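You operate a simulated robot arm through the tools that you are given. There is no shell and no other tool. Be economical: measure what you need, move in short steps, check, and stop when the job is done.

The job below is to be done with a simulated robot arm. You get a single attempt, and the scene is never put back.

TASK
Change the tape: put the grey reel on the hub.
Fine: brake to 0 and the red bar on the hub up first; the white reel goes on the empty low peg; then bar down and brake back to 2.

Only the result counts: the job must be done as asked and must still hold three seconds after the hand-in. Knocking over, shifting, dropping, spilling or breaking anything else fails it.

THE ROBOT
A 7-joint arm with a two-finger parallel gripper, hanging from a carriage that runs on a gantry, over the field with the corners [-1152, 636], [-1148, -644], [1152, -636], [1148, 644] (x, y) and turns from -356 to 332 degrees about z. Base frame: it is fixed where the carriage stands at the start and does not move with it; the origin is on the floor, on the carriage's upright axis, x ahead of it, y to its left, z up. Units: mm, degrees, N and s.
Its first joint turns from -143.0 to 143.0 degrees. Places, roughly: black brake dial [1800, -600, 1400]; blue reel, grey reel [1750, 0, 500]; heater switch [1900, 100, 1500]; nozzle arm [2100, -100, 1000]; red bar on the hub [1800, -400, 1200]; reel hub [1800, -400, 1200]; right low peg [1800, -400, 400]; white control box [2000, 0, 1500]; white reel [1750, -500, 1250]. Payload 1.57 kg.
The tool frame sits at the grasp point between the pads (the TCP): z along the fingers, y along the line on which they close. The tips reach 30 mm beyond it. Largest opening 110 mm; finger width 24, thickness 12; the body of the gripper, 48 by 112 mm, starts 78 mm behind the TCP.
Orientation is that of the tool frame in the base frame, as a unit quaternion [w, x, y, z]. With the fingers straight down and closing along the base's y, the tool's x points along the base's -x, its y along +y and its z along -z.

THE INTERFACE
- The arm moves only by the tool nudge_tool. Its argument "targets" is a list of rows, each a list of 7 numbers: the shift along the base's x, y, z in mm, then the turn, a rotation vector about the base's x, y, z in degrees, then the finger opening in mm, from 0 to 110. In form: [[tx, ty, tz, wx, wy, wz, grip], ...]. A call has 1 to 12 rows; each row is the pose to reach, as a shift and turn from the pose commanded when the call began. Rows are played at 5 a second. More than 50 mm and 8.6 degrees between two rows, or a gripper value outside its range, and nothing of the call is played. Where a pose cannot be reached the arm comes as near as it can. A force on the tool above 40 N (or 10 N above the force at the start of the call, whichever is more), or a blocked arm, ends the call early, and 0.2 s more pass. Each finger travels about 45 mm/s and halts on what it meets, pressing with about 43 N; the grip force reading is that of the motor and also rises with nothing between the fingers. The clock runs only during rows and for 0.2 s after the last one: add rows that repeat a pose to give the fingers time. The reply holds the time, the measured pose of the TCP, the force on the tool along the base axes, the opening and the grip force, in the units named above and with some noise, with the torque about the TCP (base axes, N m) and any sound that the robot's microphone picked up.
- Cameras (640 x 400 px; columns grow to the right, rows downward): "scene" is now at [289.8, -45.5, 1629.4]; the picture's right is [-0.41, -0.91, 0.00], its down [-0.52, 0.24, -0.82] and it looks along [0.75, -0.34, -0.57] (base axes); focal length 277 px, centre (320, 200). "wrist" rides on the gripper at [70, 16, -141] in the tool frame; the picture's right is [-0.23, 0.97, 0.00], its down [-0.85, -0.20, -0.48] and it looks along [-0.47, -0.11, 0.88] (tool axes); focal length 222 px, centre (320, 200).
- get_image(camera): a new picture of that camera. No time passes.
- raise_lower(by): slides the trunk up (or, below 0, down) by that many mm; the arm and the scene camera ride with it, the base frame stays. It gives what a move gives, with no picture.
- roll_base(legs): drives the robot by 1 to 6 legs, each [ahead, left, turn to the left] in mm, mm and degrees, along the robot's own axes; the way and the turn of a leg run together, so that a leg with both is an arc; at most 1500 mm and 180 degrees a leg. The arm and the cameras ride along, it lands a little off, and it stops where it bumps. It keeps to its track: a leg is cut to what the track allows. It gives what a move gives.
- aim_head(pan, tilt): turns the head with the scene camera to pan (to the left, within 155 degrees either way) and tilt (down, from -29 to 69), counted from straight ahead of the robot. It gives what a move gives.
- pixel_to_xyz(camera, pixels): for up to 12 pixels [column, row] of the newest picture of that camera ("zoom" is the newest enlarged one), the place [x, y, z] in the base frame of the surface seen there, good to about 3 mm, but the place of the scene camera against the robot may be out by one fixed shift of up to 25 mm in any direction. No time passes.
- close_up(camera, box): a new picture of the part [left, top, right, bottom] of that camera's present view, enlarged. No time passes.
- job_done(): hands the job in; it is judged then, once.

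Keep the steps short. Do not move on a guess: measure, check each grasp and each placing, and mend mistakes. In all there are 80 turns and 48 pictures (those below and enlarged ones count). Leave the gripper open and the arm clear of the work at the hand-in unless told otherwise, and finish with a single line.

The tools are called by a JSON object that holds its "method" and its "body". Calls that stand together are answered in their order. nudge_tool: Moves the arm, as the interface text tells. Its arguments: {"type":"object","properties":{"targets":{"type":"array"}},"required":["targets"]} The other tools are called the same way: raise_lower (by) slides the trunk up or down; roll_base (legs) drives the base; aim_head (pan, tilt) turns the head that bears the scene camera; get_image (camera) takes a picture; pixel_to_xyz (camera, pixels) gives the place of the surface under pixels of a picture; close_up (camera, box) takes an enlarged picture of a part of a camera's view; job_done () hands the job in.

At the start:

```text
t: 0.0
ee_pos: [731.4, -290.9, 1000.5]
ee_rot: [0.0, 0.001, 1.0, 0.0]
contact_force: [-0.6, -1.0, 0.3]
moment: [-0.01, -0.03, -0.01]
gripper_width: 110.0
gripper_force: 0.1
trunk travel left (down, up): [-275.0, 320.0]
robot x, y, heading: [-1.9, 1.9, 0.1]
head pan, tilt: [-24.5, 34.9]
```

scene: 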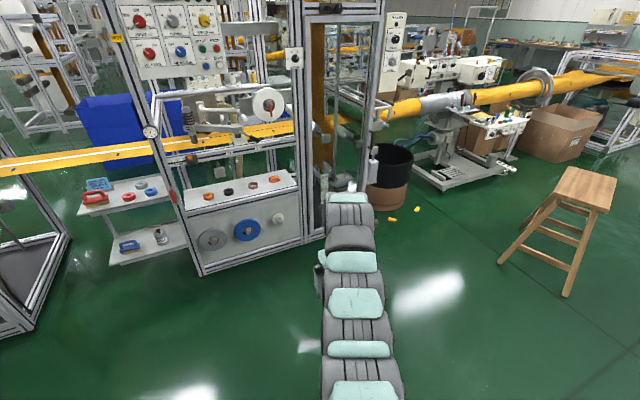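
wrist: 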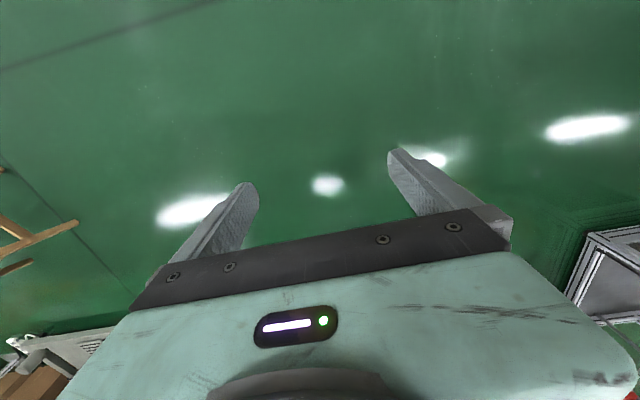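

I see the machine frame left of centre: white reel at about (268,103), grey reel at (212,240), blue reel at (247,230), brake dial at about (293,57). I'll enlarge these first.

{"method": "close_up", "body": {"camera": "scene", "box": [180, 40, 340, 140]}}

{"method": "close_up", "body": {"camera": "scene", "box": [170, 170, 330, 270]}}

```text
4.00 times, centred on (260, 90) of scene
```

zoom: 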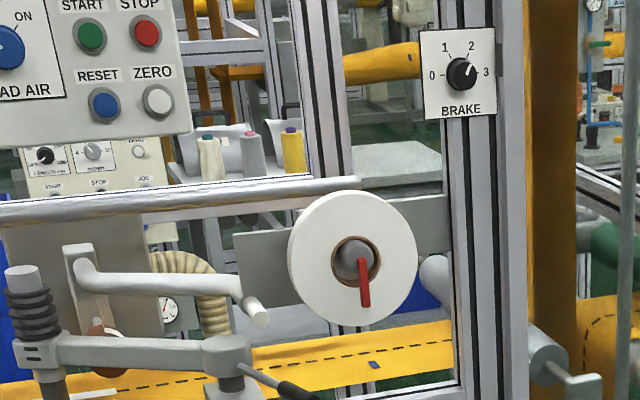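

```text
4.00 times, centred on (250, 220) of scene
```

zoom: 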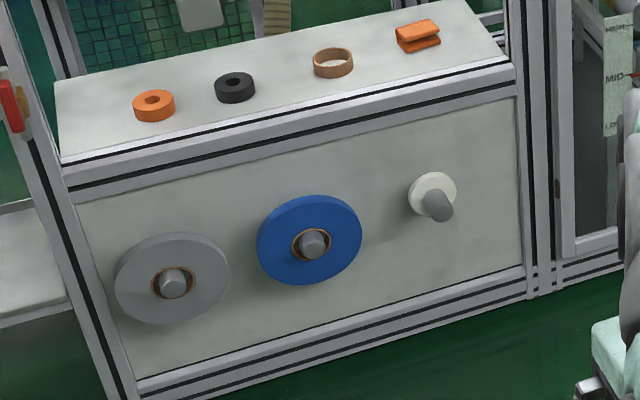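

Both reels, the empty peg and the dial (pointing at about 2) are visible. I'll measure points in the low-panel enlargement.

{"method": "pixel_to_xyz", "body": {"camera": "zoom", "pixels": [[172, 285], [140, 250], [195, 310], [312, 243], [440, 206], [418, 195], [350, 330], [120, 240], [500, 260], [300, 160], [300, 60], [310, 280]]}}

{"method": "close_up", "body": {"camera": "scene", "box": [180, 40, 340, 140]}}

```text
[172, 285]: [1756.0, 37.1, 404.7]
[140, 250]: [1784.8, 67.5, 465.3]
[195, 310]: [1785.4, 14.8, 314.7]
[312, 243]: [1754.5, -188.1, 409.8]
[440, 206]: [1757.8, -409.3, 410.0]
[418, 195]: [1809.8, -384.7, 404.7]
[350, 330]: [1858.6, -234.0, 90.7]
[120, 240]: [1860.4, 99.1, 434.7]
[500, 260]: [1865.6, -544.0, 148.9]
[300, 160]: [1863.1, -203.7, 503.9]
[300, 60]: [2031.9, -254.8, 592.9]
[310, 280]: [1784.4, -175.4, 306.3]
```

```text
4.00 times, centred on (260, 90) of scene
```

zoom: 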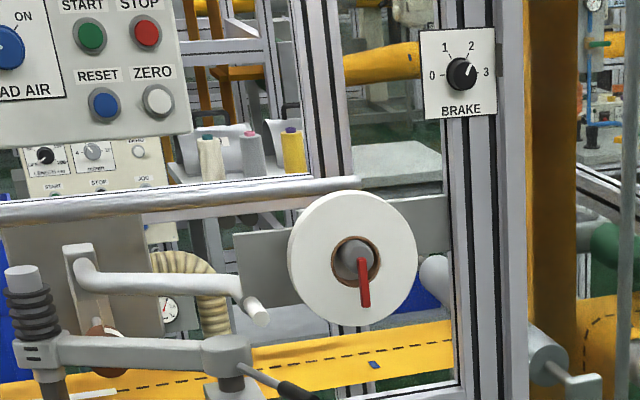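

Now I'll measure the hub, the white reel, the red bar, the dial, the silver rail and the nozzle arm in this enlargement.

{"method": "pixel_to_xyz", "body": {"camera": "zoom", "pixels": [[364, 300], [362, 265], [345, 250], [310, 260], [355, 205], [350, 312], [460, 72], [471, 68], [430, 100], [320, 190], [255, 308], [230, 350]]}}

{"method": "close_up", "body": {"camera": "scene", "box": [236, 75, 300, 115]}}

{"method": "close_up", "body": {"camera": "scene", "box": [278, 42, 310, 62]}}

```text
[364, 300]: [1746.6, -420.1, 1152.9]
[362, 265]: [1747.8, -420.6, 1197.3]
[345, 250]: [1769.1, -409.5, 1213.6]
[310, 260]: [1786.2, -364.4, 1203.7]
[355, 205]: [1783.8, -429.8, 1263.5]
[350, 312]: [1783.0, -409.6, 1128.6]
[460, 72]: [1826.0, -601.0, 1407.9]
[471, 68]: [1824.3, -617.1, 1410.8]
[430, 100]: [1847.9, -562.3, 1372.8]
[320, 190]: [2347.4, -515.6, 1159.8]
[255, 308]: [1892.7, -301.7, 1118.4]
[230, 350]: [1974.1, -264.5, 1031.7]
```

```text
10.00 times, centred on (268, 95) of scene
```

zoom: 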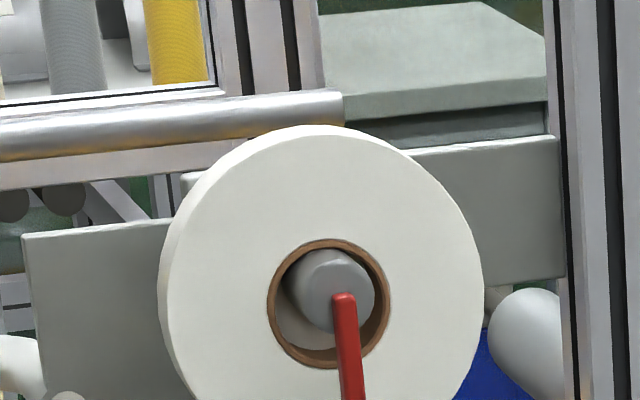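

```text
16.00 times, centred on (294, 52) of scene
```

zoom: 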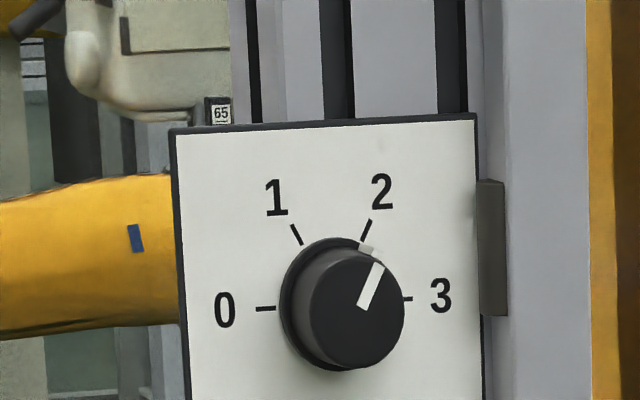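

Brake reads 2 (0 at 9 o'clock, 120° counter-clockwise from there). White reel face is at x≈1785, hub centre about y −415, z 1205, the bar in front at x≈1747 hanging down. I'll drive nearer to look properly; the way ahead is clear.

{"method": "roll_base", "body": {"legs": [[600, -100, 0]]}}

{"method": "aim_head", "body": {"pan": -24, "tilt": 25}}

{"method": "get_image", "body": {"camera": "scene"}}

{"method": "get_image", "body": {"camera": "wrist"}}

```text
t: 3.4
ee_pos: [1328.1, -387.3, 1000.5]
ee_rot: [0.0, -0.002, 1.0, 0.0]
contact_force: [0.4, 0.0, 0.2]
moment: [-0.02, 0.02, 0.02]
gripper_width: 109.8
gripper_force: 0.1
trunk travel left (down, up): [-275.0, 320.0]
robot x, y, heading: [593.9, -98.5, 0.2]
head pan, tilt: [-24.5, 34.9]
```

```text
t: 4.1
ee_pos: [1327.0, -386.3, 1000.4]
ee_rot: [0.001, -0.001, 1.0, -0.001]
contact_force: [0.6, -0.5, 0.1]
moment: [0.02, -0.02, 0.01]
gripper_width: 110.0
gripper_force: 0.1
trunk travel left (down, up): [-275.0, 320.0]
robot x, y, heading: [596.2, -97.0, 0.1]
head pan, tilt: [-24.0, 25.0]
```

```text
40 pictures are left
```

scene: 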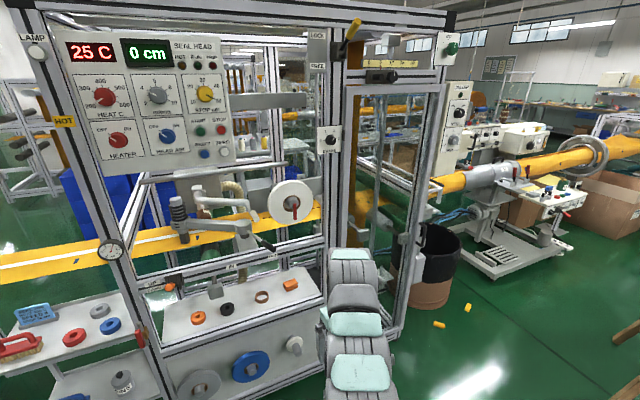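

```text
39 pictures are left
```

wrist: 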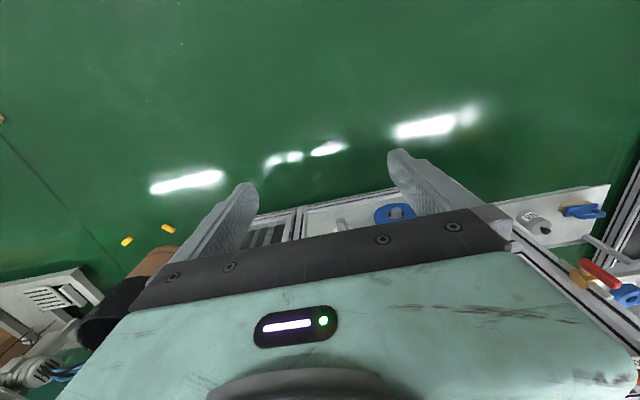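

I'll zoom on the hub and the dial from here, and measure again.

{"method": "close_up", "body": {"camera": "scene", "box": [258, 170, 338, 220]}}

{"method": "pixel_to_xyz", "body": {"camera": "zoom", "pixels": [[290, 314], [293, 378], [270, 300], [288, 280], [280, 150], [120, 260], [400, 260], [250, 416], [325, 320], [235, 310], [50, 150], [480, 150]]}}

```text
8.00 times, centred on (298, 195) of scene
```

zoom: 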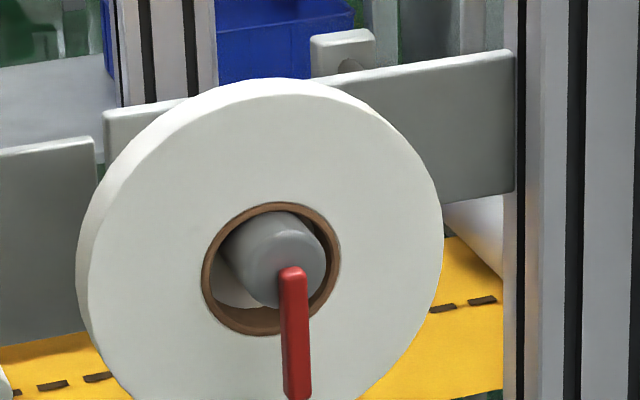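

```text
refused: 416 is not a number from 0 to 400
```

{"method": "pixel_to_xyz", "body": {"camera": "zoom", "pixels": [[292, 280], [297, 385], [270, 250], [312, 250], [240, 120], [100, 250], [400, 260], [235, 292], [325, 220], [205, 250], [90, 230], [480, 120]]}}

{"method": "close_up", "body": {"camera": "scene", "box": [300, 110, 364, 150]}}

{"method": "pixel_to_xyz", "body": {"camera": "zoom", "pixels": [[310, 300], [310, 290], [320, 290], [300, 290], [310, 270], [290, 330], [330, 330], [310, 310], [260, 300], [350, 300], [260, 250], [340, 250]]}}

```text
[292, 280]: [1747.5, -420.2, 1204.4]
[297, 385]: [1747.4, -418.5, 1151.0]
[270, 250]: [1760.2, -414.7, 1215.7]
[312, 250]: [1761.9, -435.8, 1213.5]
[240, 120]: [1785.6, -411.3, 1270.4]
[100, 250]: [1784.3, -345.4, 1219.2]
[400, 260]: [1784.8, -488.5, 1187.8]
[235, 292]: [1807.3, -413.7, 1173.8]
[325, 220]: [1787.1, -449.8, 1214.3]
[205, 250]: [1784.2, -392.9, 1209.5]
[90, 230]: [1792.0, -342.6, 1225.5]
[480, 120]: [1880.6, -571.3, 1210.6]
```

```text
10.00 times, centred on (332, 130) of scene
```

zoom: 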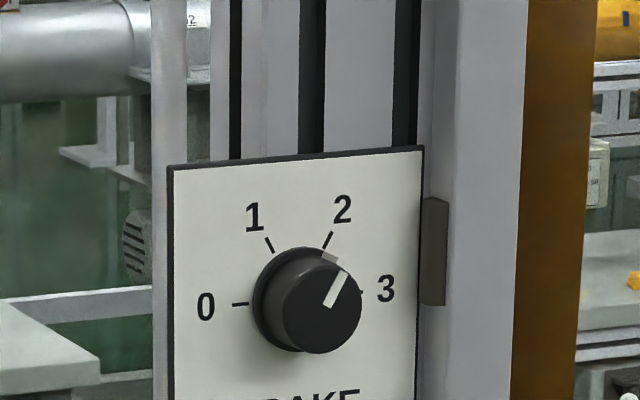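

```text
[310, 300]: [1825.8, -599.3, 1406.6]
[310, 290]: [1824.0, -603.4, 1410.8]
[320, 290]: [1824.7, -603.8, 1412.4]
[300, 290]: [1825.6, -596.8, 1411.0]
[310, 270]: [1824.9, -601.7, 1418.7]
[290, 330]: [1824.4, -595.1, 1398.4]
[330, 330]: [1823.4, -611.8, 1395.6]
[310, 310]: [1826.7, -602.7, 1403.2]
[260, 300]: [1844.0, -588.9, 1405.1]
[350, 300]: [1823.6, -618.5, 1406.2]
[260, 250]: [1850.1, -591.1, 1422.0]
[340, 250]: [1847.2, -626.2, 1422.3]
```

The dial front is at about (1825, −606, 1402), 34 mm across. The hub face is at x≈1760 and its bar at x≈1747. I'll now tip the tool from down to pointing ahead (+x), in free space in front of the machine.

{"method": "nudge_tool", "body": {"targets": [[0, 0, 10, 0, -8.2, 0, 110], [0, 0, 20, 0, -16.4, 0, 110], [0, 0, 30, 0, -24.6, 0, 110], [0, 0, 40, 0, -32.8, 0, 110], [0, 0, 50, 0, -41, 0, 110], [0, 0, 60, 0, -49.2, 0, 110], [0, 0, 70, 0, -57.4, 0, 110], [0, 0, 80, 0, -65.6, 0, 110], [0, 0, 90, 0, -73.8, 0, 110], [0, 0, 100, 0, -82, 0, 110], [0, 0, 100, 0, -90, 0, 110], [0, 0, 100, 0, -90, 0, 110]]}}

{"method": "get_image", "body": {"camera": "scene"}}

```text
t: 6.7
ee_pos: [1328.3, -388.3, 1100.4]
ee_rot: [0.707, -0.001, 0.707, -0.001]
contact_force: [-0.5, 0.3, -0.4]
moment: [0.01, -0.02, -0.02]
gripper_width: 110.0
gripper_force: 0.1
trunk travel left (down, up): [-275.0, 320.0]
robot x, y, heading: [596.1, -99.6, 0.4]
head pan, tilt: [-24.0, 25.0]
```

```text
36 pictures are left
```

scene: 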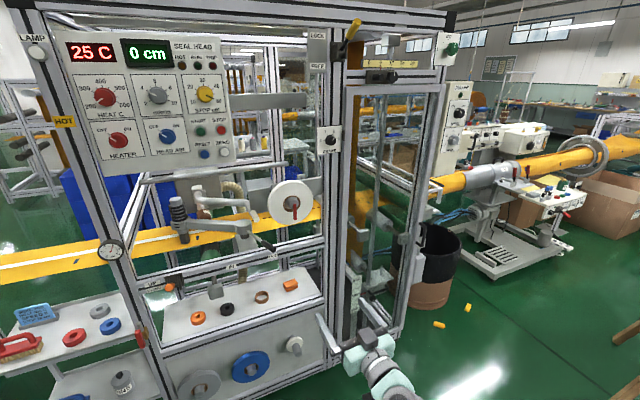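

The tool now points ahead and the gripper shows at about (350,345). I'll use the fingertips to find the scene camera's fixed shift.

{"method": "close_up", "body": {"camera": "scene", "box": [300, 300, 428, 380]}}

```text
5.00 times, centred on (364, 340) of scene
```

zoom: 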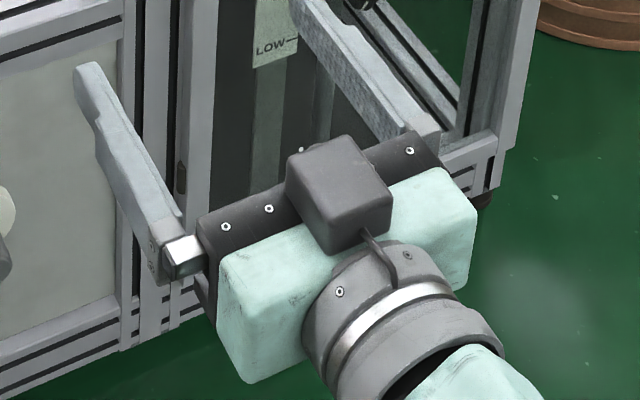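

{"method": "pixel_to_xyz", "body": {"camera": "zoom", "pixels": [[82, 72], [92, 70], [97, 68], [90, 100], [130, 160], [140, 180], [150, 200], [305, 8], [320, 20], [400, 120], [345, 60], [338, 190]]}}

```text
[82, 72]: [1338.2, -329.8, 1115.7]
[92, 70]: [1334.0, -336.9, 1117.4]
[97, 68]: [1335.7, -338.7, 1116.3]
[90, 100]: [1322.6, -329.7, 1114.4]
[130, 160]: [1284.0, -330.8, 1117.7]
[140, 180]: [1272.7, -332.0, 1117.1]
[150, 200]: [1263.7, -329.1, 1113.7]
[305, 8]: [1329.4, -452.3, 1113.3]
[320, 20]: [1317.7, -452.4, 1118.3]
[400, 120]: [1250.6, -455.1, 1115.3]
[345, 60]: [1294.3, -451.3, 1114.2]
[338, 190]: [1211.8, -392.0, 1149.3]
```

Fingertips read about (−18, −6, +4) off where they truly are, so true ≈ measured + (18, 6, −4): dial about (1843, −600, 1398). I'll raise the trunk and drive so the gripper is in front of the dial, still well short of it.

{"method": "raise_lower", "body": {"by": 230}}

{"method": "roll_base", "body": {"legs": [[300, -212, 0]]}}

{"method": "nudge_tool", "body": {"targets": [[0, 0, 34, 0, 0, 0, 80], [0, 0, 68, 0, 0, 0, 70], [0, 0, 68, 0, 0, 0, 70]]}}

{"method": "get_image", "body": {"camera": "wrist"}}

```text
t: 9.1
ee_pos: [1327.4, -387.4, 1331.4]
ee_rot: [0.707, -0.001, 0.707, -0.001]
contact_force: [0.6, 0.3, -0.2]
moment: [-0.04, 0.06, 0.01]
gripper_width: 110.2
gripper_force: 0.1
trunk travel left (down, up): [-505.0, 90.0]
robot x, y, heading: [595.8, -98.8, 0.2]
head pan, tilt: [-24.0, 25.0]
```

```text
t: 11.5
ee_pos: [1622.2, -600.8, 1330.6]
ee_rot: [0.707, -0.001, 0.707, -0.002]
contact_force: [-0.6, 0.5, -0.4]
moment: [-0.02, -0.02, 0.0]
gripper_width: 110.1
gripper_force: 0.0
trunk travel left (down, up): [-505.0, 90.0]
robot x, y, heading: [892.7, -309.6, 0.2]
head pan, tilt: [-24.0, 25.0]
```

```text
t: 12.3
ee_pos: [1620.0, -601.9, 1397.2]
ee_rot: [0.707, -0.001, 0.707, -0.002]
contact_force: [-0.4, 0.3, -0.8]
moment: [-0.03, 0.02, -0.04]
gripper_width: 69.9
gripper_force: 0.2
trunk travel left (down, up): [-505.0, 90.0]
robot x, y, heading: [891.0, -309.3, 0.4]
head pan, tilt: [-24.0, 25.0]
```

```text
34 pictures are left
```

wrist: 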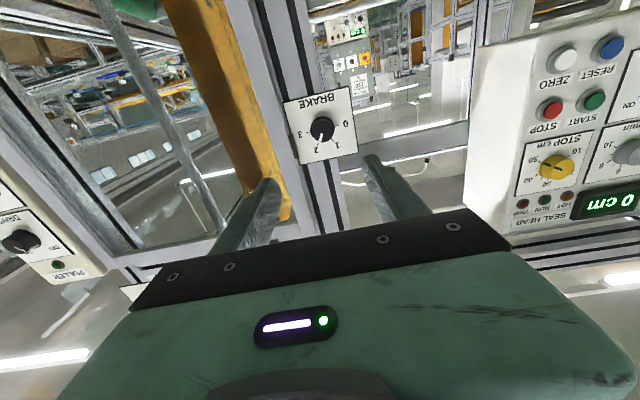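

The wrist camera (upside down) sees the dial at about (321,128). I'll measure it there.

{"method": "close_up", "body": {"camera": "wrist", "box": [280, 80, 376, 140]}}

{"method": "pixel_to_xyz", "body": {"camera": "wrist", "pixels": [[321, 128], [318, 128], [325, 128], [321, 122], [321, 134], [302, 150], [342, 100]]}}

```text
6.67 times, centred on (328, 110) of wrist
```

zoom: 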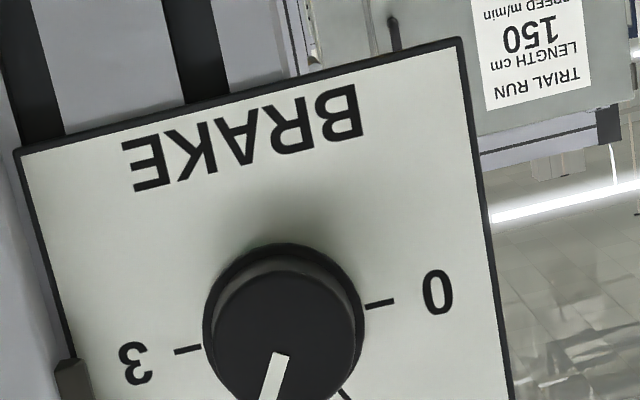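

```text
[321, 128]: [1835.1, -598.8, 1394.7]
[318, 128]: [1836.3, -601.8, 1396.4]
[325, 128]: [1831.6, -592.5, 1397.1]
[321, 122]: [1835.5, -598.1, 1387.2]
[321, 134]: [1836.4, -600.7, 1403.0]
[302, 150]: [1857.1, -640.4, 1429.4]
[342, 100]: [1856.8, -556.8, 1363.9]
```

The wrist camera puts the knob face at x≈1836, centre (−598, 1398), plate at x≈1857. I'll roll the gripper +60° so the 120° turn is centred, then advance to 12 mm short of the knob.

{"method": "nudge_tool", "body": {"targets": [[20, 1, 0, 8.5, 0, 0, 70], [40, 2, 1, 17, 0, 0, 70], [60, 3, 1, 25.5, 0, 0, 70], [80, 3.5, 1, 34, 0, 0, 70], [100, 3.5, 1, 42.5, 0, 0, 70], [120, 3.5, 1, 51, 0, 0, 70], [140, 3.5, 1, 59.5, 0, 0, 70], [160, 3.5, 1, 60, 0, 0, 70], [160, 3.5, 1, 60, 0, 0, 70]]}}

{"method": "get_image", "body": {"camera": "wrist"}}

```text
t: 14.3
ee_pos: [1782.6, -597.6, 1400.0]
ee_rot: [0.612, 0.352, 0.613, 0.353]
contact_force: [-0.9, 0.7, -0.6]
moment: [0.0, 0.02, 0.01]
gripper_width: 69.9
gripper_force: 0.1
trunk travel left (down, up): [-505.0, 90.0]
robot x, y, heading: [891.7, -311.5, 0.5]
head pan, tilt: [-24.0, 25.0]
```

```text
32 pictures are left
```

wrist: 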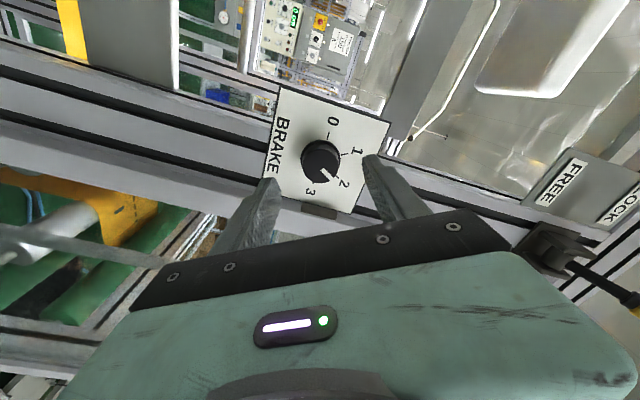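

The knob is at (320,160), between the open fingers. I'll check its centre again from here.

{"method": "pixel_to_xyz", "body": {"camera": "wrist", "pixels": [[320, 163], [308, 163], [333, 163], [320, 175], [284, 130], [360, 180]]}}

```text
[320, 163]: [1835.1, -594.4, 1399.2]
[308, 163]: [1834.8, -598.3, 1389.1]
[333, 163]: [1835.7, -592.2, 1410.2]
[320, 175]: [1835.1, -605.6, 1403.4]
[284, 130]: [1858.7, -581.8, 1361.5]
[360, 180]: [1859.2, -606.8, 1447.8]
```

Centre is about (−597, 1399), matching the TCP. I'll advance 41 mm and close on the knob.

{"method": "nudge_tool", "body": {"targets": [[20, 0, 0, 0, 0, 0, 70], [41, 0, 0, 0, 0, 0, 70], [41, 0, 0, 0, 0, 0, 50], [41, 0, 0, 0, 0, 0, 30], [41, 0, 0, 0, 0, 0, 25], [41, 0, 0, 0, 0, 0, 25], [41, 0, 0, 0, 0, 0, 25]]}}

```text
t: 15.9
ee_pos: [1825.2, -597.6, 1399.4]
ee_rot: [0.613, 0.353, 0.614, 0.351]
contact_force: [4.2, -2.5, -3.9]
moment: [0.02, 0.12, -0.03]
gripper_width: 35.0
gripper_force: 39.7
trunk travel left (down, up): [-505.0, 90.0]
robot x, y, heading: [893.8, -312.4, 0.2]
head pan, tilt: [-24.0, 25.0]
```

The fingers hold 35 mm, the knob. I'll turn counter-clockwise as seen from the front (−x), the first 60°.

{"method": "nudge_tool", "body": {"targets": [[0, 0, 0, -8, 0, 0, 25], [0, 0, 0, -16, 0, 0, 25], [0, 0, 0, -24, 0, 0, 25], [0, 0, 0, -32, 0, 0, 25], [0, 0, 0, -40, 0, 0, 25], [0, 0, 0, -48, 0, 0, 25], [0, 0, 0, -56, 0, 0, 25], [0, 0, 0, -60, 0, 0, 25]]}}

{"method": "get_image", "body": {"camera": "wrist"}}

```text
t: 17.7
ee_pos: [1824.3, -596.9, 1399.4]
ee_rot: [0.707, -0.001, 0.707, -0.002]
contact_force: [12.8, -4.9, -8.6]
moment: [0.01, 0.01, -0.15]
gripper_width: 34.8
gripper_force: 41.7
trunk travel left (down, up): [-505.0, 90.0]
robot x, y, heading: [890.2, -310.2, 0.0]
head pan, tilt: [-24.0, 25.0]
```

```text
31 pictures are left
```

wrist: 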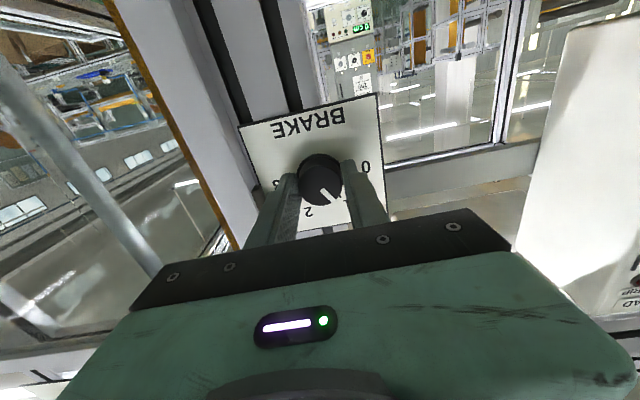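

The knob turned with the gripper; the pointer is now near 1. Another −60°.

{"method": "nudge_tool", "body": {"targets": [[0, 0, 0, -8, 0, 0, 25], [0, 0, 0, -16, 0, 0, 25], [0, 0, 0, -24, 0, 0, 25], [0, 0, 0, -32, 0, 0, 25], [0, 0, 0, -40, 0, 0, 25], [0, 0, 0, -48, 0, 0, 25], [0, 0, 0, -56, 0, 0, 25], [0, 0, 0, -60, 0, 0, 25], [0, 0, 0, -60, 0, 0, 25]]}}

{"method": "close_up", "body": {"camera": "wrist", "box": [240, 90, 400, 230]}}

```text
t: 19.7
ee_pos: [1823.7, -599.6, 1399.8]
ee_rot: [0.61, -0.355, 0.612, -0.356]
contact_force: [12.6, -8.8, -9.3]
moment: [-0.06, 0.23, -0.11]
gripper_width: 34.8
gripper_force: 42.2
trunk travel left (down, up): [-505.0, 90.0]
robot x, y, heading: [890.5, -312.8, 0.3]
head pan, tilt: [-24.0, 25.0]
```

```text
2.86 times, centred on (320, 160) of wrist
```

zoom: 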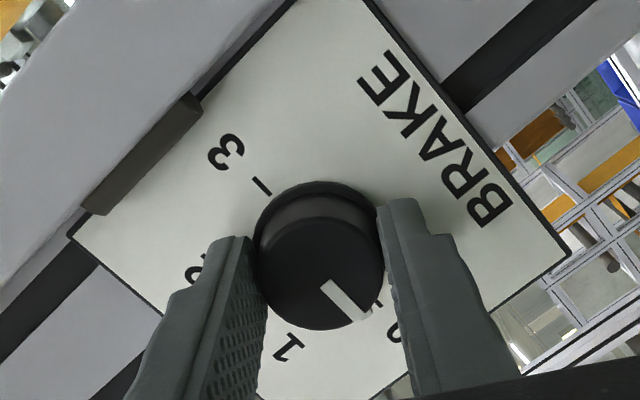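

The pointer lies at about 0. I'll open, back off 60 mm, and check.

{"method": "nudge_tool", "body": {"targets": [[0, 0, 0, 0, 0, 0, 60], [0, 0, 0, 0, 0, 0, 70], [0, 0, 0, 0, 0, 0, 70], [-40, 0, 0, 0, 0, 0, 70], [-80, 0, 0, 0, 0, 0, 70], [-80, 0, 0, 0, 0, 0, 70]]}}

{"method": "close_up", "body": {"camera": "wrist", "box": [260, 90, 388, 170]}}

```text
t: 21.1
ee_pos: [1744.1, -597.6, 1400.1]
ee_rot: [0.612, -0.355, 0.611, -0.355]
contact_force: [-0.2, -0.2, -0.6]
moment: [0.01, -0.03, -0.02]
gripper_width: 69.8
gripper_force: 0.0
trunk travel left (down, up): [-505.0, 90.0]
robot x, y, heading: [894.5, -310.0, 0.5]
head pan, tilt: [-24.0, 25.0]
```

```text
5.00 times, centred on (324, 130) of wrist
```

zoom: 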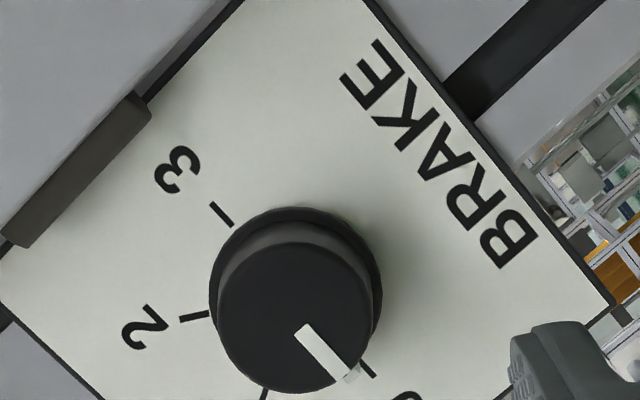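

The pointer line is parallel to the 0 tick, so the brake is at 0. Next, the bar: I'll roll back to level and retreat, lower the trunk 230 and shift left to face the hub.

{"method": "nudge_tool", "body": {"targets": [[-15, 0, 0, 8.5, 0, 0, 70], [-30, 0, 0, 17, 0, 0, 70], [-45, 0, 0, 25.5, 0, 0, 70], [-60, 0, 0, 34, 0, 0, 70], [-75, 0, 0, 42.5, 0, 0, 70], [-90, 0, 0, 51, 0, 0, 70], [-100, 0, 0, 59.5, 0, 0, 70], [-100, 0, 0, 60, 0, 0, 70]]}}

{"method": "raise_lower", "body": {"by": -230}}

{"method": "roll_base", "body": {"legs": [[0, 185, 0]]}}

{"method": "get_image", "body": {"camera": "wrist"}}

```text
t: 22.9
ee_pos: [1642.6, -598.6, 1399.0]
ee_rot: [0.707, 0.0, 0.707, -0.001]
contact_force: [0.3, 0.2, -0.8]
moment: [-0.02, 0.05, 0.04]
gripper_width: 70.0
gripper_force: 0.1
trunk travel left (down, up): [-505.0, 90.0]
robot x, y, heading: [889.2, -310.5, 0.3]
head pan, tilt: [-24.0, 25.0]
```

```text
t: 25.3
ee_pos: [1642.3, -597.9, 1170.2]
ee_rot: [0.707, 0.0, 0.707, -0.002]
contact_force: [-0.1, -0.9, 0.5]
moment: [-0.01, -0.02, -0.01]
gripper_width: 70.1
gripper_force: 0.1
trunk travel left (down, up): [-275.0, 320.0]
robot x, y, heading: [893.0, -312.2, 0.2]
head pan, tilt: [-24.0, 25.0]
```

```text
t: 26.8
ee_pos: [1642.0, -415.0, 1169.0]
ee_rot: [0.707, 0.0, 0.707, -0.003]
contact_force: [0.0, 0.1, -0.2]
moment: [-0.02, 0.01, 0.06]
gripper_width: 69.9
gripper_force: 0.0
trunk travel left (down, up): [-275.0, 320.0]
robot x, y, heading: [890.4, -126.6, -0.0]
head pan, tilt: [-24.0, 25.0]
```

```text
28 pictures are left
```

wrist: 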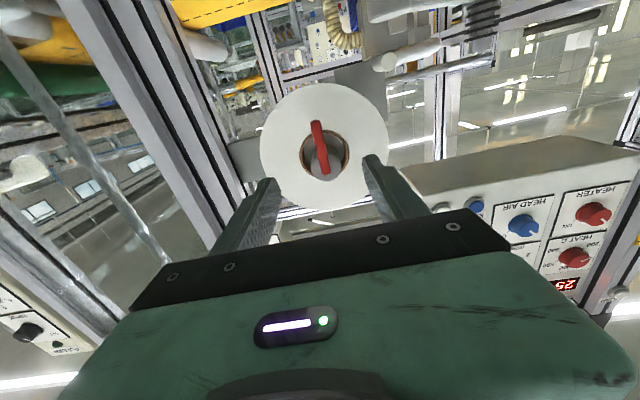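

{"method": "close_up", "body": {"camera": "wrist", "box": [272, 100, 368, 190]}}

{"method": "pixel_to_xyz", "body": {"camera": "wrist", "pixels": [[317, 126], [319, 145], [324, 168], [316, 168], [336, 155], [324, 90], [322, 198], [265, 140], [384, 140], [302, 155], [346, 155], [322, 178]]}}

```text
4.44 times, centred on (320, 145) of wrist
```

zoom: 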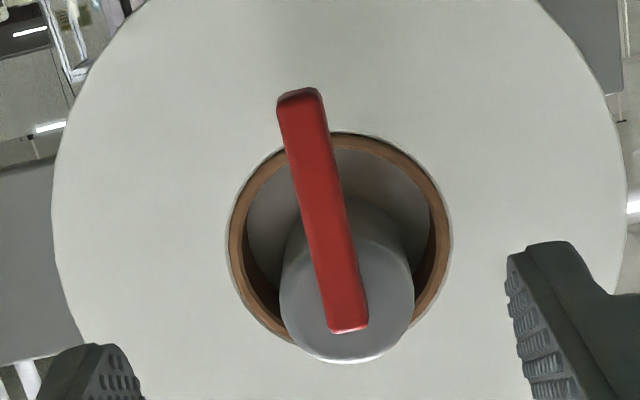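

```text
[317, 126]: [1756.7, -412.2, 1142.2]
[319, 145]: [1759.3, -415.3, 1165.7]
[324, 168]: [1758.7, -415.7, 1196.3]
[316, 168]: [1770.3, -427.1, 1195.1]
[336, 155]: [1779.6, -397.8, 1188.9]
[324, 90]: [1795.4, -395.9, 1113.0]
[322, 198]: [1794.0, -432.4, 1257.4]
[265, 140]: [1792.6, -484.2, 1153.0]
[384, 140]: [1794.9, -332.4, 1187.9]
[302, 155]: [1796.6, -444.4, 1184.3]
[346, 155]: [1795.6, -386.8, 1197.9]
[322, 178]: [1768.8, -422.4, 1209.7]
```

The bar (12 mm thick, x 1758–1770) lies on the hub face, pivot near (−416, 1195), free end at z≈1138. The reel face is at x≈1795. I'll grip the bar near its free end, tips stopping at x≈1782, short of the reel.

{"method": "nudge_tool", "body": {"targets": [[30, 2.5, -10, 0, 0, 0, 60], [70, 2.5, -19, 0, 0, 0, 50], [110, 2.5, -19, 0, 0, 0, 50], [110, 2.5, -19, 0, 0, 0, 30], [110, 2.5, -19, 0, 0, 0, 8], [110, 2.5, -19, 0, 0, 0, 8], [110, 2.5, -19, 0, 0, 0, 8], [110, 2.5, -19, 0, 0, 0, 8]]}}

```text
t: 28.6
ee_pos: [1752.8, -412.6, 1149.9]
ee_rot: [0.707, 0.0, 0.707, -0.004]
contact_force: [0.1, -8.2, -0.7]
moment: [0.06, 0.02, -0.05]
gripper_width: 15.2
gripper_force: 3.7
trunk travel left (down, up): [-275.0, 320.0]
robot x, y, heading: [892.8, -125.7, 0.1]
head pan, tilt: [-24.0, 25.0]
```

The fingers stopped at 15 mm around the bar. I'll settle the grip and tug gently outwards by a few mm, reading the force.

{"method": "nudge_tool", "body": {"targets": [[0, 0, 0, 0, 0, 0, 5], [0, 0, 0, 0, 0, 0, 5], [-3, 0, 0, 0, 0, 0, 5], [-6, 0, 0, 0, 0, 0, 5], [-6, 0, 0, 0, 0, 0, 5]]}}

```text
t: 29.8
ee_pos: [1746.4, -413.2, 1150.1]
ee_rot: [0.707, 0.0, 0.707, -0.004]
contact_force: [2.3, -9.3, 1.8]
moment: [0.11, 0.11, -0.02]
gripper_width: 13.6
gripper_force: 5.4
trunk travel left (down, up): [-275.0, 320.0]
robot x, y, heading: [891.7, -125.0, -0.1]
head pan, tilt: [-24.0, 25.0]
```

Little resistance, and the sideways reading is −9 N. I'll look.

{"method": "close_up", "body": {"camera": "wrist", "box": [240, 90, 400, 230]}}

{"method": "pixel_to_xyz", "body": {"camera": "zoom", "pixels": [[300, 200], [310, 260]]}}

```text
2.86 times, centred on (320, 160) of wrist
```

zoom: 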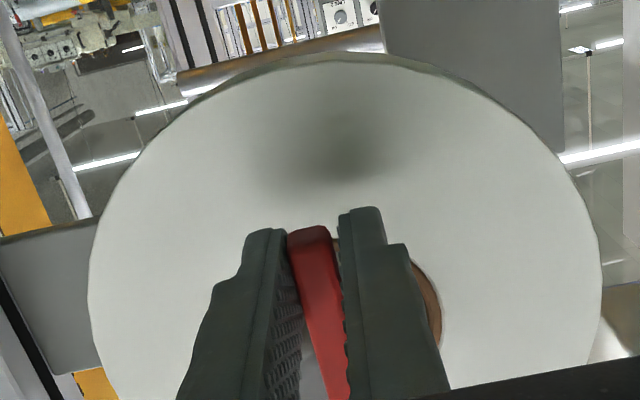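

```text
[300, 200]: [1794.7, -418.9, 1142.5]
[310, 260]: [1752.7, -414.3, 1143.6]
```

The bar's face seems to have come out about 5 mm with the pull (x≈1753 now), so it hinges outward. I'll centre (−2 mm in y), close firmly, and pull out on the first 30° of the arc.

{"method": "nudge_tool", "body": {"targets": [[0, -2, 0, 0, 0, 0, 0], [0, -2, 0, 0, 0, 0, 0], [-4, -2, 1, 0, 0, 0, 0], [-8, -2, 2, 0, 0, 0, 0], [-12, -2, 4, 0, 0, 0, 0], [-16, -2, 6, 0, 0, 0, 0], [-16, -2, 6, 0, 0, 0, 0]]}}

{"method": "close_up", "body": {"camera": "wrist", "box": [240, 90, 400, 230]}}

{"method": "pixel_to_xyz", "body": {"camera": "zoom", "pixels": [[310, 240], [312, 260], [320, 300], [325, 330], [335, 370]]}}

```text
t: 31.4
ee_pos: [1730.3, -414.2, 1155.7]
ee_rot: [0.707, 0.0, 0.708, -0.002]
contact_force: [14.3, -4.8, -9.3]
moment: [0.49, 0.96, 0.08]
gripper_width: 11.9
gripper_force: 29.1
trunk travel left (down, up): [-275.0, 320.0]
robot x, y, heading: [893.3, -128.1, -0.2]
head pan, tilt: [-24.0, 25.0]
```

```text
2.86 times, centred on (320, 160) of wrist
```

zoom: 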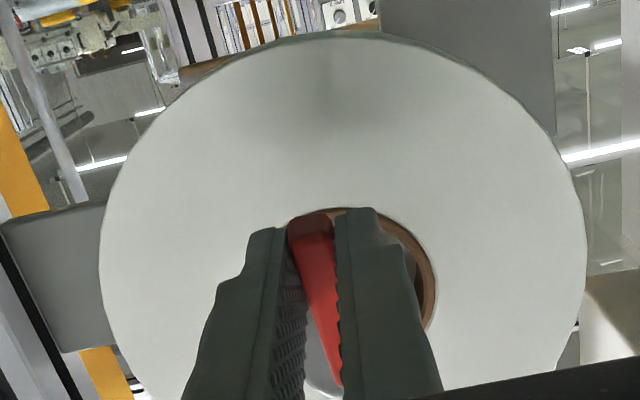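

```text
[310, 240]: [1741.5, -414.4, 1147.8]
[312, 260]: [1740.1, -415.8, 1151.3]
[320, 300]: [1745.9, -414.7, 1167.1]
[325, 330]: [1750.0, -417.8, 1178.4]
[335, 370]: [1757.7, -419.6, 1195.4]
```

The bar is swinging outward about its hinge (now ~22°). I'll follow the arc up to 90°, turning the tool slightly with it.

{"method": "nudge_tool", "body": {"targets": [[-5, 0, 3, 0, 2, 0, 0], [-10, 0, 6, 0, 4, 0, 0], [-15, 0, 10, 0, 6, 0, 0], [-19, 0, 15, 0, 9, 0, 0], [-22, 0, 20, 0, 12, 0, 0], [-25, 0, 26, 0, 15, 0, 0], [-27, 0, 32, 0, 18, 0, 0], [-28, 0, 37, 0, 21, 0, 0], [-28, 0, 42, 0, 24, 0, 0], [-28, 0, 42, 0, 24, 0, 0]]}}

{"method": "get_image", "body": {"camera": "wrist"}}

{"method": "get_image", "body": {"camera": "scene"}}

```text
t: 33.6
ee_pos: [1700.4, -414.6, 1196.4]
ee_rot: [0.544, -0.001, 0.839, -0.001]
contact_force: [1.7, -0.3, -15.2]
moment: [0.04, 0.95, 0.25]
gripper_width: 11.9
gripper_force: 29.3
trunk travel left (down, up): [-275.0, 320.0]
robot x, y, heading: [894.5, -125.5, 0.0]
head pan, tilt: [-24.0, 25.0]
```

```text
24 pictures are left
```

wrist: 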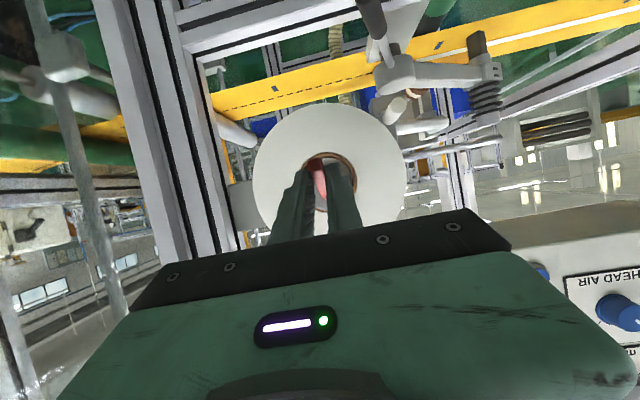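

```text
23 pictures are left
```

scene: 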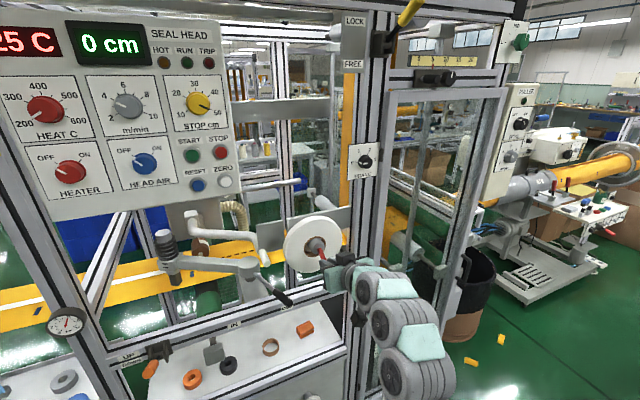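

The bar seems to stick out now, at (320,262) in the scene view. I'll open the fingers and check that it stays.

{"method": "nudge_tool", "body": {"targets": [[0, 0, 0, 0, 0, 0, 25], [0, 0, 0, 0, 0, 0, 50], [0, 0, 0, 0, 0, 0, 50], [-40, 0, 18, 0, 0, 0, 50], [-80, 0, 36, 0, 0, 0, 50], [-100, 0, 45, 0, 0, 0, 50]]}}

{"method": "close_up", "body": {"camera": "scene", "box": [272, 205, 368, 285]}}

{"method": "pixel_to_xyz", "body": {"camera": "zoom", "pixels": [[320, 250], [330, 270], [340, 290], [300, 200], [280, 215], [250, 250]]}}

```text
t: 35.0
ee_pos: [1602.8, -412.7, 1243.3]
ee_rot: [0.544, -0.001, 0.839, -0.002]
contact_force: [0.2, 0.6, -0.2]
moment: [-0.03, 0.01, 0.0]
gripper_width: 50.1
gripper_force: 0.0
trunk travel left (down, up): [-275.0, 320.0]
robot x, y, heading: [892.5, -123.0, 0.5]
head pan, tilt: [-24.0, 25.0]
```

```text
5.00 times, centred on (320, 245) of scene
```

zoom: 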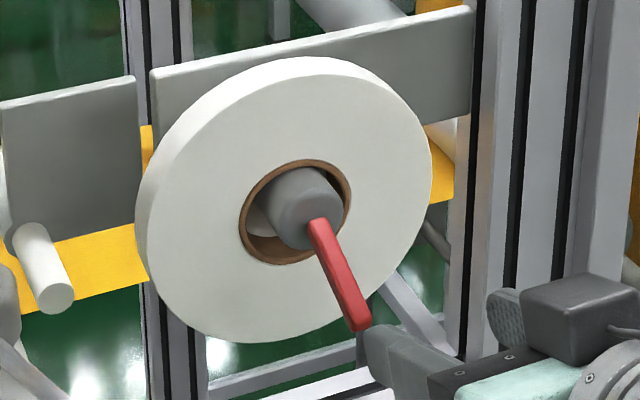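

```text
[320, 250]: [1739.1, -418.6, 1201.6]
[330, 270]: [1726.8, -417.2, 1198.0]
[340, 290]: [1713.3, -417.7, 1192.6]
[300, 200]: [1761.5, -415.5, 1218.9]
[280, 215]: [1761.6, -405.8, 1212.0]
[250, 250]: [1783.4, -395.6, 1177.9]
```

The bar sticks out and stays, sloping about 19° below level. I'll level the tool, go below the bar with closed fingers and lift its end carefully, watching the force.

{"method": "nudge_tool", "body": {"targets": [[0, 0, -20, 0, -6, 0, 0], [0, 0, -45, 0, -12, 0, 0], [0, 0, -70, 0, -18, 0, 0], [0, 1, -92, 0, -24, 0, 0], [45, 1, -92, 0, -24, 0, 0], [92, 1, -92, 0, -24, 0, 0], [92, 1, -92, 0, -24, 0, 0]]}}

{"method": "nudge_tool", "body": {"targets": [[0, 0, 6, 0, 0, 0, 0], [0, 0, 12, 0, 0, 0, 0], [0, 0, 17, 0, 0, 0, 0], [0, 0, 21, 0, 0, 0, 0], [0, 0, 25, 0, 0, 0, 0], [0, 0, 25, 0, 0, 0, 0]]}}

{"method": "close_up", "body": {"camera": "scene", "box": [272, 205, 368, 285]}}

{"method": "pixel_to_xyz", "body": {"camera": "zoom", "pixels": [[320, 245], [330, 262], [340, 280], [345, 290], [350, 300]]}}

```text
t: 36.6
ee_pos: [1696.9, -412.7, 1150.0]
ee_rot: [0.707, 0.001, 0.707, -0.003]
contact_force: [-0.7, 0.1, -0.7]
moment: [-0.02, 0.02, -0.01]
gripper_width: 0.0
gripper_force: 21.7
trunk travel left (down, up): [-275.0, 320.0]
robot x, y, heading: [890.7, -122.7, 0.1]
head pan, tilt: [-24.0, 25.0]
```

```text
t: 38.0
ee_pos: [1694.6, -413.2, 1176.7]
ee_rot: [0.707, 0.0, 0.707, -0.002]
contact_force: [0.3, 0.1, -0.3]
moment: [-0.01, 0.02, 0.02]
gripper_width: 0.0
gripper_force: 21.4
trunk travel left (down, up): [-275.0, 320.0]
robot x, y, heading: [891.2, -126.5, -0.0]
head pan, tilt: [-24.0, 25.0]
```

```text
5.00 times, centred on (320, 245) of scene
```

zoom: 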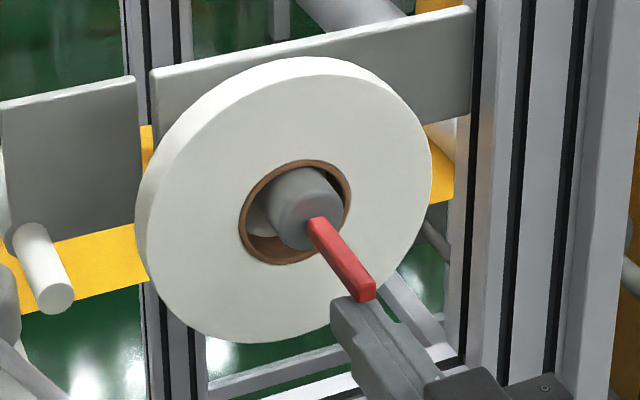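

```text
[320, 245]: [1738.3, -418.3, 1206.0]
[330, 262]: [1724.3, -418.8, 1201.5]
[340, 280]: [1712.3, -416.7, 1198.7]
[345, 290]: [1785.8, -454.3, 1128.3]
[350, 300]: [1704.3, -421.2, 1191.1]
```

Bar now about 15° below level, with barely any force. Lift 14 mm more in small steps, watching for a stop.

{"method": "nudge_tool", "body": {"targets": [[0, 0, 3, 0, 0, 0, 0], [0, 0, 6, 0, 0, 0, 0], [0, 0, 9, 0, 0, 0, 0], [0, 0, 12, 0, 0, 0, 0], [0, 0, 14, 0, 0, 0, 0], [0, 0, 14, 0, 0, 0, 0]]}}

{"method": "close_up", "body": {"camera": "scene", "box": [272, 205, 368, 285]}}

{"method": "pixel_to_xyz", "body": {"camera": "zoom", "pixels": [[320, 235], [330, 245], [340, 255], [350, 265], [360, 275]]}}

```text
t: 39.3
ee_pos: [1693.9, -413.2, 1180.6]
ee_rot: [0.701, 0.001, 0.713, -0.002]
contact_force: [-2.2, 1.4, -10.2]
moment: [-0.03, 0.02, 0.17]
gripper_width: 0.2
gripper_force: 21.1
trunk travel left (down, up): [-275.0, 320.0]
robot x, y, heading: [890.3, -129.0, 0.2]
head pan, tilt: [-24.0, 25.0]
stopped in row 6: the force on the tool passed its limit at 42 N (the readings are from after the stop); the commanded pose is now the measured one
```

```text
5.00 times, centred on (320, 245) of scene
```

zoom: 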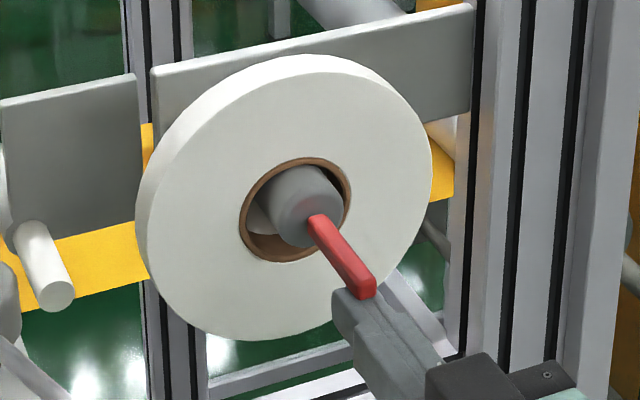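

```text
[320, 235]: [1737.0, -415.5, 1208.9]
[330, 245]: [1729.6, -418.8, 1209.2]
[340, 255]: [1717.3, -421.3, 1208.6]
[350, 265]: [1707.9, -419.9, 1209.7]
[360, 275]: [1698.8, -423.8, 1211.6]
```

The bar is level and hit its stop, so it is up. I'll drop away from it and back off, then lower the trunk fully to test whether the low pegs (z≈400) are within reach before I pick anything up.

{"method": "nudge_tool", "body": {"targets": [[0, 0, -8, 0, 0, 0, 0], [0, 0, -16, 0, 0, 0, 0], [-45, 0, -16, 0, 0, 0, 30], [-90, 0, -16, 0, 0, 0, 50], [-135, 0, -16, 0, -1, 0, 60]]}}

{"method": "raise_lower", "body": {"by": -275}}

{"method": "nudge_tool", "body": {"targets": [[0, 0, -48, 0, 0, 0, 60], [0, 0, -96, 0, 0, 0, 60], [0, 0, -144, 0, 0, 0, 60], [0, 0, -192, 0, 0, 0, 60], [0, 0, -240, 0, 0, 0, 60], [0, 0, -288, 0, 0, 0, 60], [0, 0, -336, 0, 0, 0, 60], [0, 0, -384, 0, 0, 0, 60], [0, 0, -432, 0, 0, 0, 60], [0, 0, -480, 0, 0, 0, 60], [0, 0, -520, 0, 0, 0, 60], [0, 0, -520, 0, 0, 0, 60]]}}

```text
t: 40.5
ee_pos: [1558.3, -414.5, 1170.2]
ee_rot: [0.71, 0.001, 0.704, -0.002]
contact_force: [0.3, 0.2, 0.7]
moment: [0.01, 0.03, 0.0]
gripper_width: 60.1
gripper_force: 0.7
trunk travel left (down, up): [-275.0, 320.0]
robot x, y, heading: [890.4, -127.3, 0.0]
head pan, tilt: [-24.0, 25.0]
```

```text
t: 43.3
ee_pos: [1560.4, -416.1, 894.2]
ee_rot: [0.71, 0.001, 0.705, -0.002]
contact_force: [0.0, 0.8, 0.5]
moment: [0.0, 0.05, 0.0]
gripper_width: 60.2
gripper_force: 0.1
trunk travel left (down, up): [0.0, 595.0]
robot x, y, heading: [888.0, -124.3, 0.3]
head pan, tilt: [-24.0, 25.0]
```

```text
t: 45.9
ee_pos: [1543.5, -414.9, 444.7]
ee_rot: [0.709, 0.001, 0.706, -0.003]
contact_force: [-1.4, -1.8, -0.3]
moment: [0.02, 0.0, 0.08]
gripper_width: 60.0
gripper_force: 0.0
out of reach, approached as far as the arm can: row 10, 11, 12
trunk travel left (down, up): [0.0, 595.0]
robot x, y, heading: [894.7, -122.7, -0.0]
head pan, tilt: [-24.0, 25.0]
```

At this spread the arm reaches z≈445. I'll bring the tool straight in front of the carriage and drive up to x≈1150 to test again closer in.

{"method": "nudge_tool", "body": {"targets": [[-20, 40, 40, 0, 0, 0, 60], [-40, 80, 60, 0, 0, 0, 60], [-60, 120, 60, 0, 0, 0, 60], [-80, 160, 60, 0, 0, 0, 60], [-100, 200, 60, 0, 0, 0, 60], [-110, 245, 60, 0, 0, 0, 60], [-110, 290, 60, 0, 0, 0, 60], [-110, 290, 60, 0, 0, 0, 60]]}}

{"method": "roll_base", "body": {"legs": [[255, -290, 0]]}}

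{"method": "nudge_tool", "body": {"targets": [[0, 0, -40, 0, 0, 0, 60], [0, 0, -80, 0, 0, 0, 60], [0, 0, -120, 0, 0, 0, 60], [0, 0, -164, 0, 0, 0, 60], [0, 0, -164, 0, 0, 0, 60], [30, 0, -164, 0, 0, 0, 60]]}}

```text
refused: row 1 steps farther than a row can; nothing moved
```

```text
t: 48.4
ee_pos: [1797.5, -706.9, 446.2]
ee_rot: [0.71, 0.001, 0.704, -0.003]
contact_force: [0.2, -0.2, 0.2]
moment: [-0.02, -0.01, 0.01]
gripper_width: 60.3
gripper_force: 0.0
trunk travel left (down, up): [0.0, 595.0]
robot x, y, heading: [1141.2, -417.3, -0.2]
head pan, tilt: [-24.0, 25.0]
```

```text
t: 49.8
ee_pos: [1782.1, -686.4, 430.6]
ee_rot: [0.709, 0.002, 0.705, -0.003]
contact_force: [1.0, -1.1, -0.2]
moment: [-0.01, 0.01, 0.02]
gripper_width: 60.1
gripper_force: 0.0
out of reach, approached as far as the arm can: row 1, 2, 3, 4, 5, 6
trunk travel left (down, up): [0.0, 595.0]
robot x, y, heading: [1142.7, -419.7, 0.3]
head pan, tilt: [-24.0, 25.0]
```

One nudge was refused (step too long) while the base did drive; forces are nil, so nothing was touched, but from now on I'll not batch such moves. Back the tool straight out first.

{"method": "nudge_tool", "body": {"targets": [[-30, 0, 10, 0, 0, 0, 60], [-60, 0, 30, 0, 0, 0, 60], [-90, 0, 50, 0, 0, 0, 60], [-100, 40, 50, 0, 0, 0, 60], [-100, 85, 50, 0, 0, 0, 60], [-100, 130, 50, 0, 0, 0, 60], [-100, 175, 50, 0, 0, 0, 60], [-100, 220, 50, 0, 0, 0, 60], [-100, 265, 50, 0, 0, 0, 60], [-100, 265, 50, 0, 0, 0, 60]]}}

```text
t: 52.0
ee_pos: [1680.7, -535.9, 405.8]
ee_rot: [0.714, 0.001, 0.7, 0.002]
contact_force: [0.6, 0.7, -0.1]
moment: [-0.02, -0.01, 0.03]
gripper_width: 60.0
gripper_force: 0.1
out of reach, approached as far as the arm can: row 3, 4, 5, 6, 7, 8, 9, 10
trunk travel left (down, up): [0.0, 595.0]
robot x, y, heading: [1145.0, -420.4, -0.0]
head pan, tilt: [-24.0, 25.0]
```

The arm halted at (1681, −536, 406), probably a joint limit when so low and close in. I'll raise the tool 150 mm and then centre it sideways.

{"method": "nudge_tool", "body": {"targets": [[0, 0, 40, 0, 0, 0, 60], [0, 0, 80, 0, 0, 0, 60], [0, 0, 120, 0, 0, 0, 60], [0, 0, 160, 0, 0, 0, 60], [0, 40, 160, 0, 0, 0, 60], [0, 80, 160, 0, 0, 0, 60], [0, 120, 160, 0, 0, 0, 60], [0, 120, 160, 0, 0, 0, 60]]}}

{"method": "aim_head", "body": {"pan": 0, "tilt": 50}}

{"method": "get_image", "body": {"camera": "scene"}}

```text
t: 53.8
ee_pos: [1681.2, -536.7, 406.4]
ee_rot: [0.714, 0.0, 0.7, 0.001]
contact_force: [-0.2, 0.7, -0.2]
moment: [0.0, 0.02, 0.0]
gripper_width: 60.3
gripper_force: 0.1
out of reach, approached as far as the arm can: row 1, 2, 3, 4, 5, 6, 7, 8
trunk travel left (down, up): [0.0, 595.0]
robot x, y, heading: [1142.4, -415.4, -0.2]
head pan, tilt: [-24.0, 25.0]
```

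```text
t: 54.6
ee_pos: [1682.5, -537.1, 407.1]
ee_rot: [0.714, 0.0, 0.7, 0.001]
contact_force: [-0.1, 0.4, -0.2]
moment: [0.03, 0.0, -0.01]
gripper_width: 60.1
gripper_force: 0.1
trunk travel left (down, up): [0.0, 595.0]
robot x, y, heading: [1141.8, -415.1, -0.2]
head pan, tilt: [0.0, 50.0]
```

```text
19 pictures are left
```

scene: 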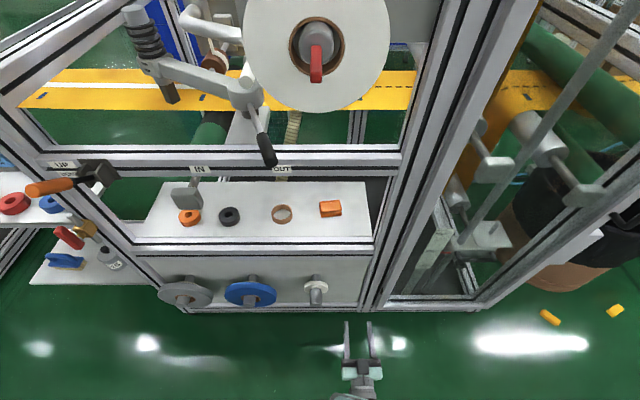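

The arm has not moved; it looks stuck against a joint limit. I'll test stepping back outward to the right, where it came from.

{"method": "nudge_tool", "body": {"targets": [[0, -40, 0, 0, 0, 0, 60], [0, -80, 0, 0, 0, 0, 60], [0, -120, 0, 0, 0, 0, 60], [0, -150, 0, 0, 0, 0, 60], [0, -150, 0, 0, 0, 0, 60]]}}

```text
t: 55.9
ee_pos: [1681.0, -684.8, 408.0]
ee_rot: [0.71, 0.001, 0.705, -0.002]
contact_force: [0.7, 0.5, -1.1]
moment: [0.02, 0.0, -0.01]
gripper_width: 60.3
gripper_force: 0.1
trunk travel left (down, up): [0.0, 595.0]
robot x, y, heading: [1140.5, -417.9, 0.1]
head pan, tilt: [0.0, 50.0]
```

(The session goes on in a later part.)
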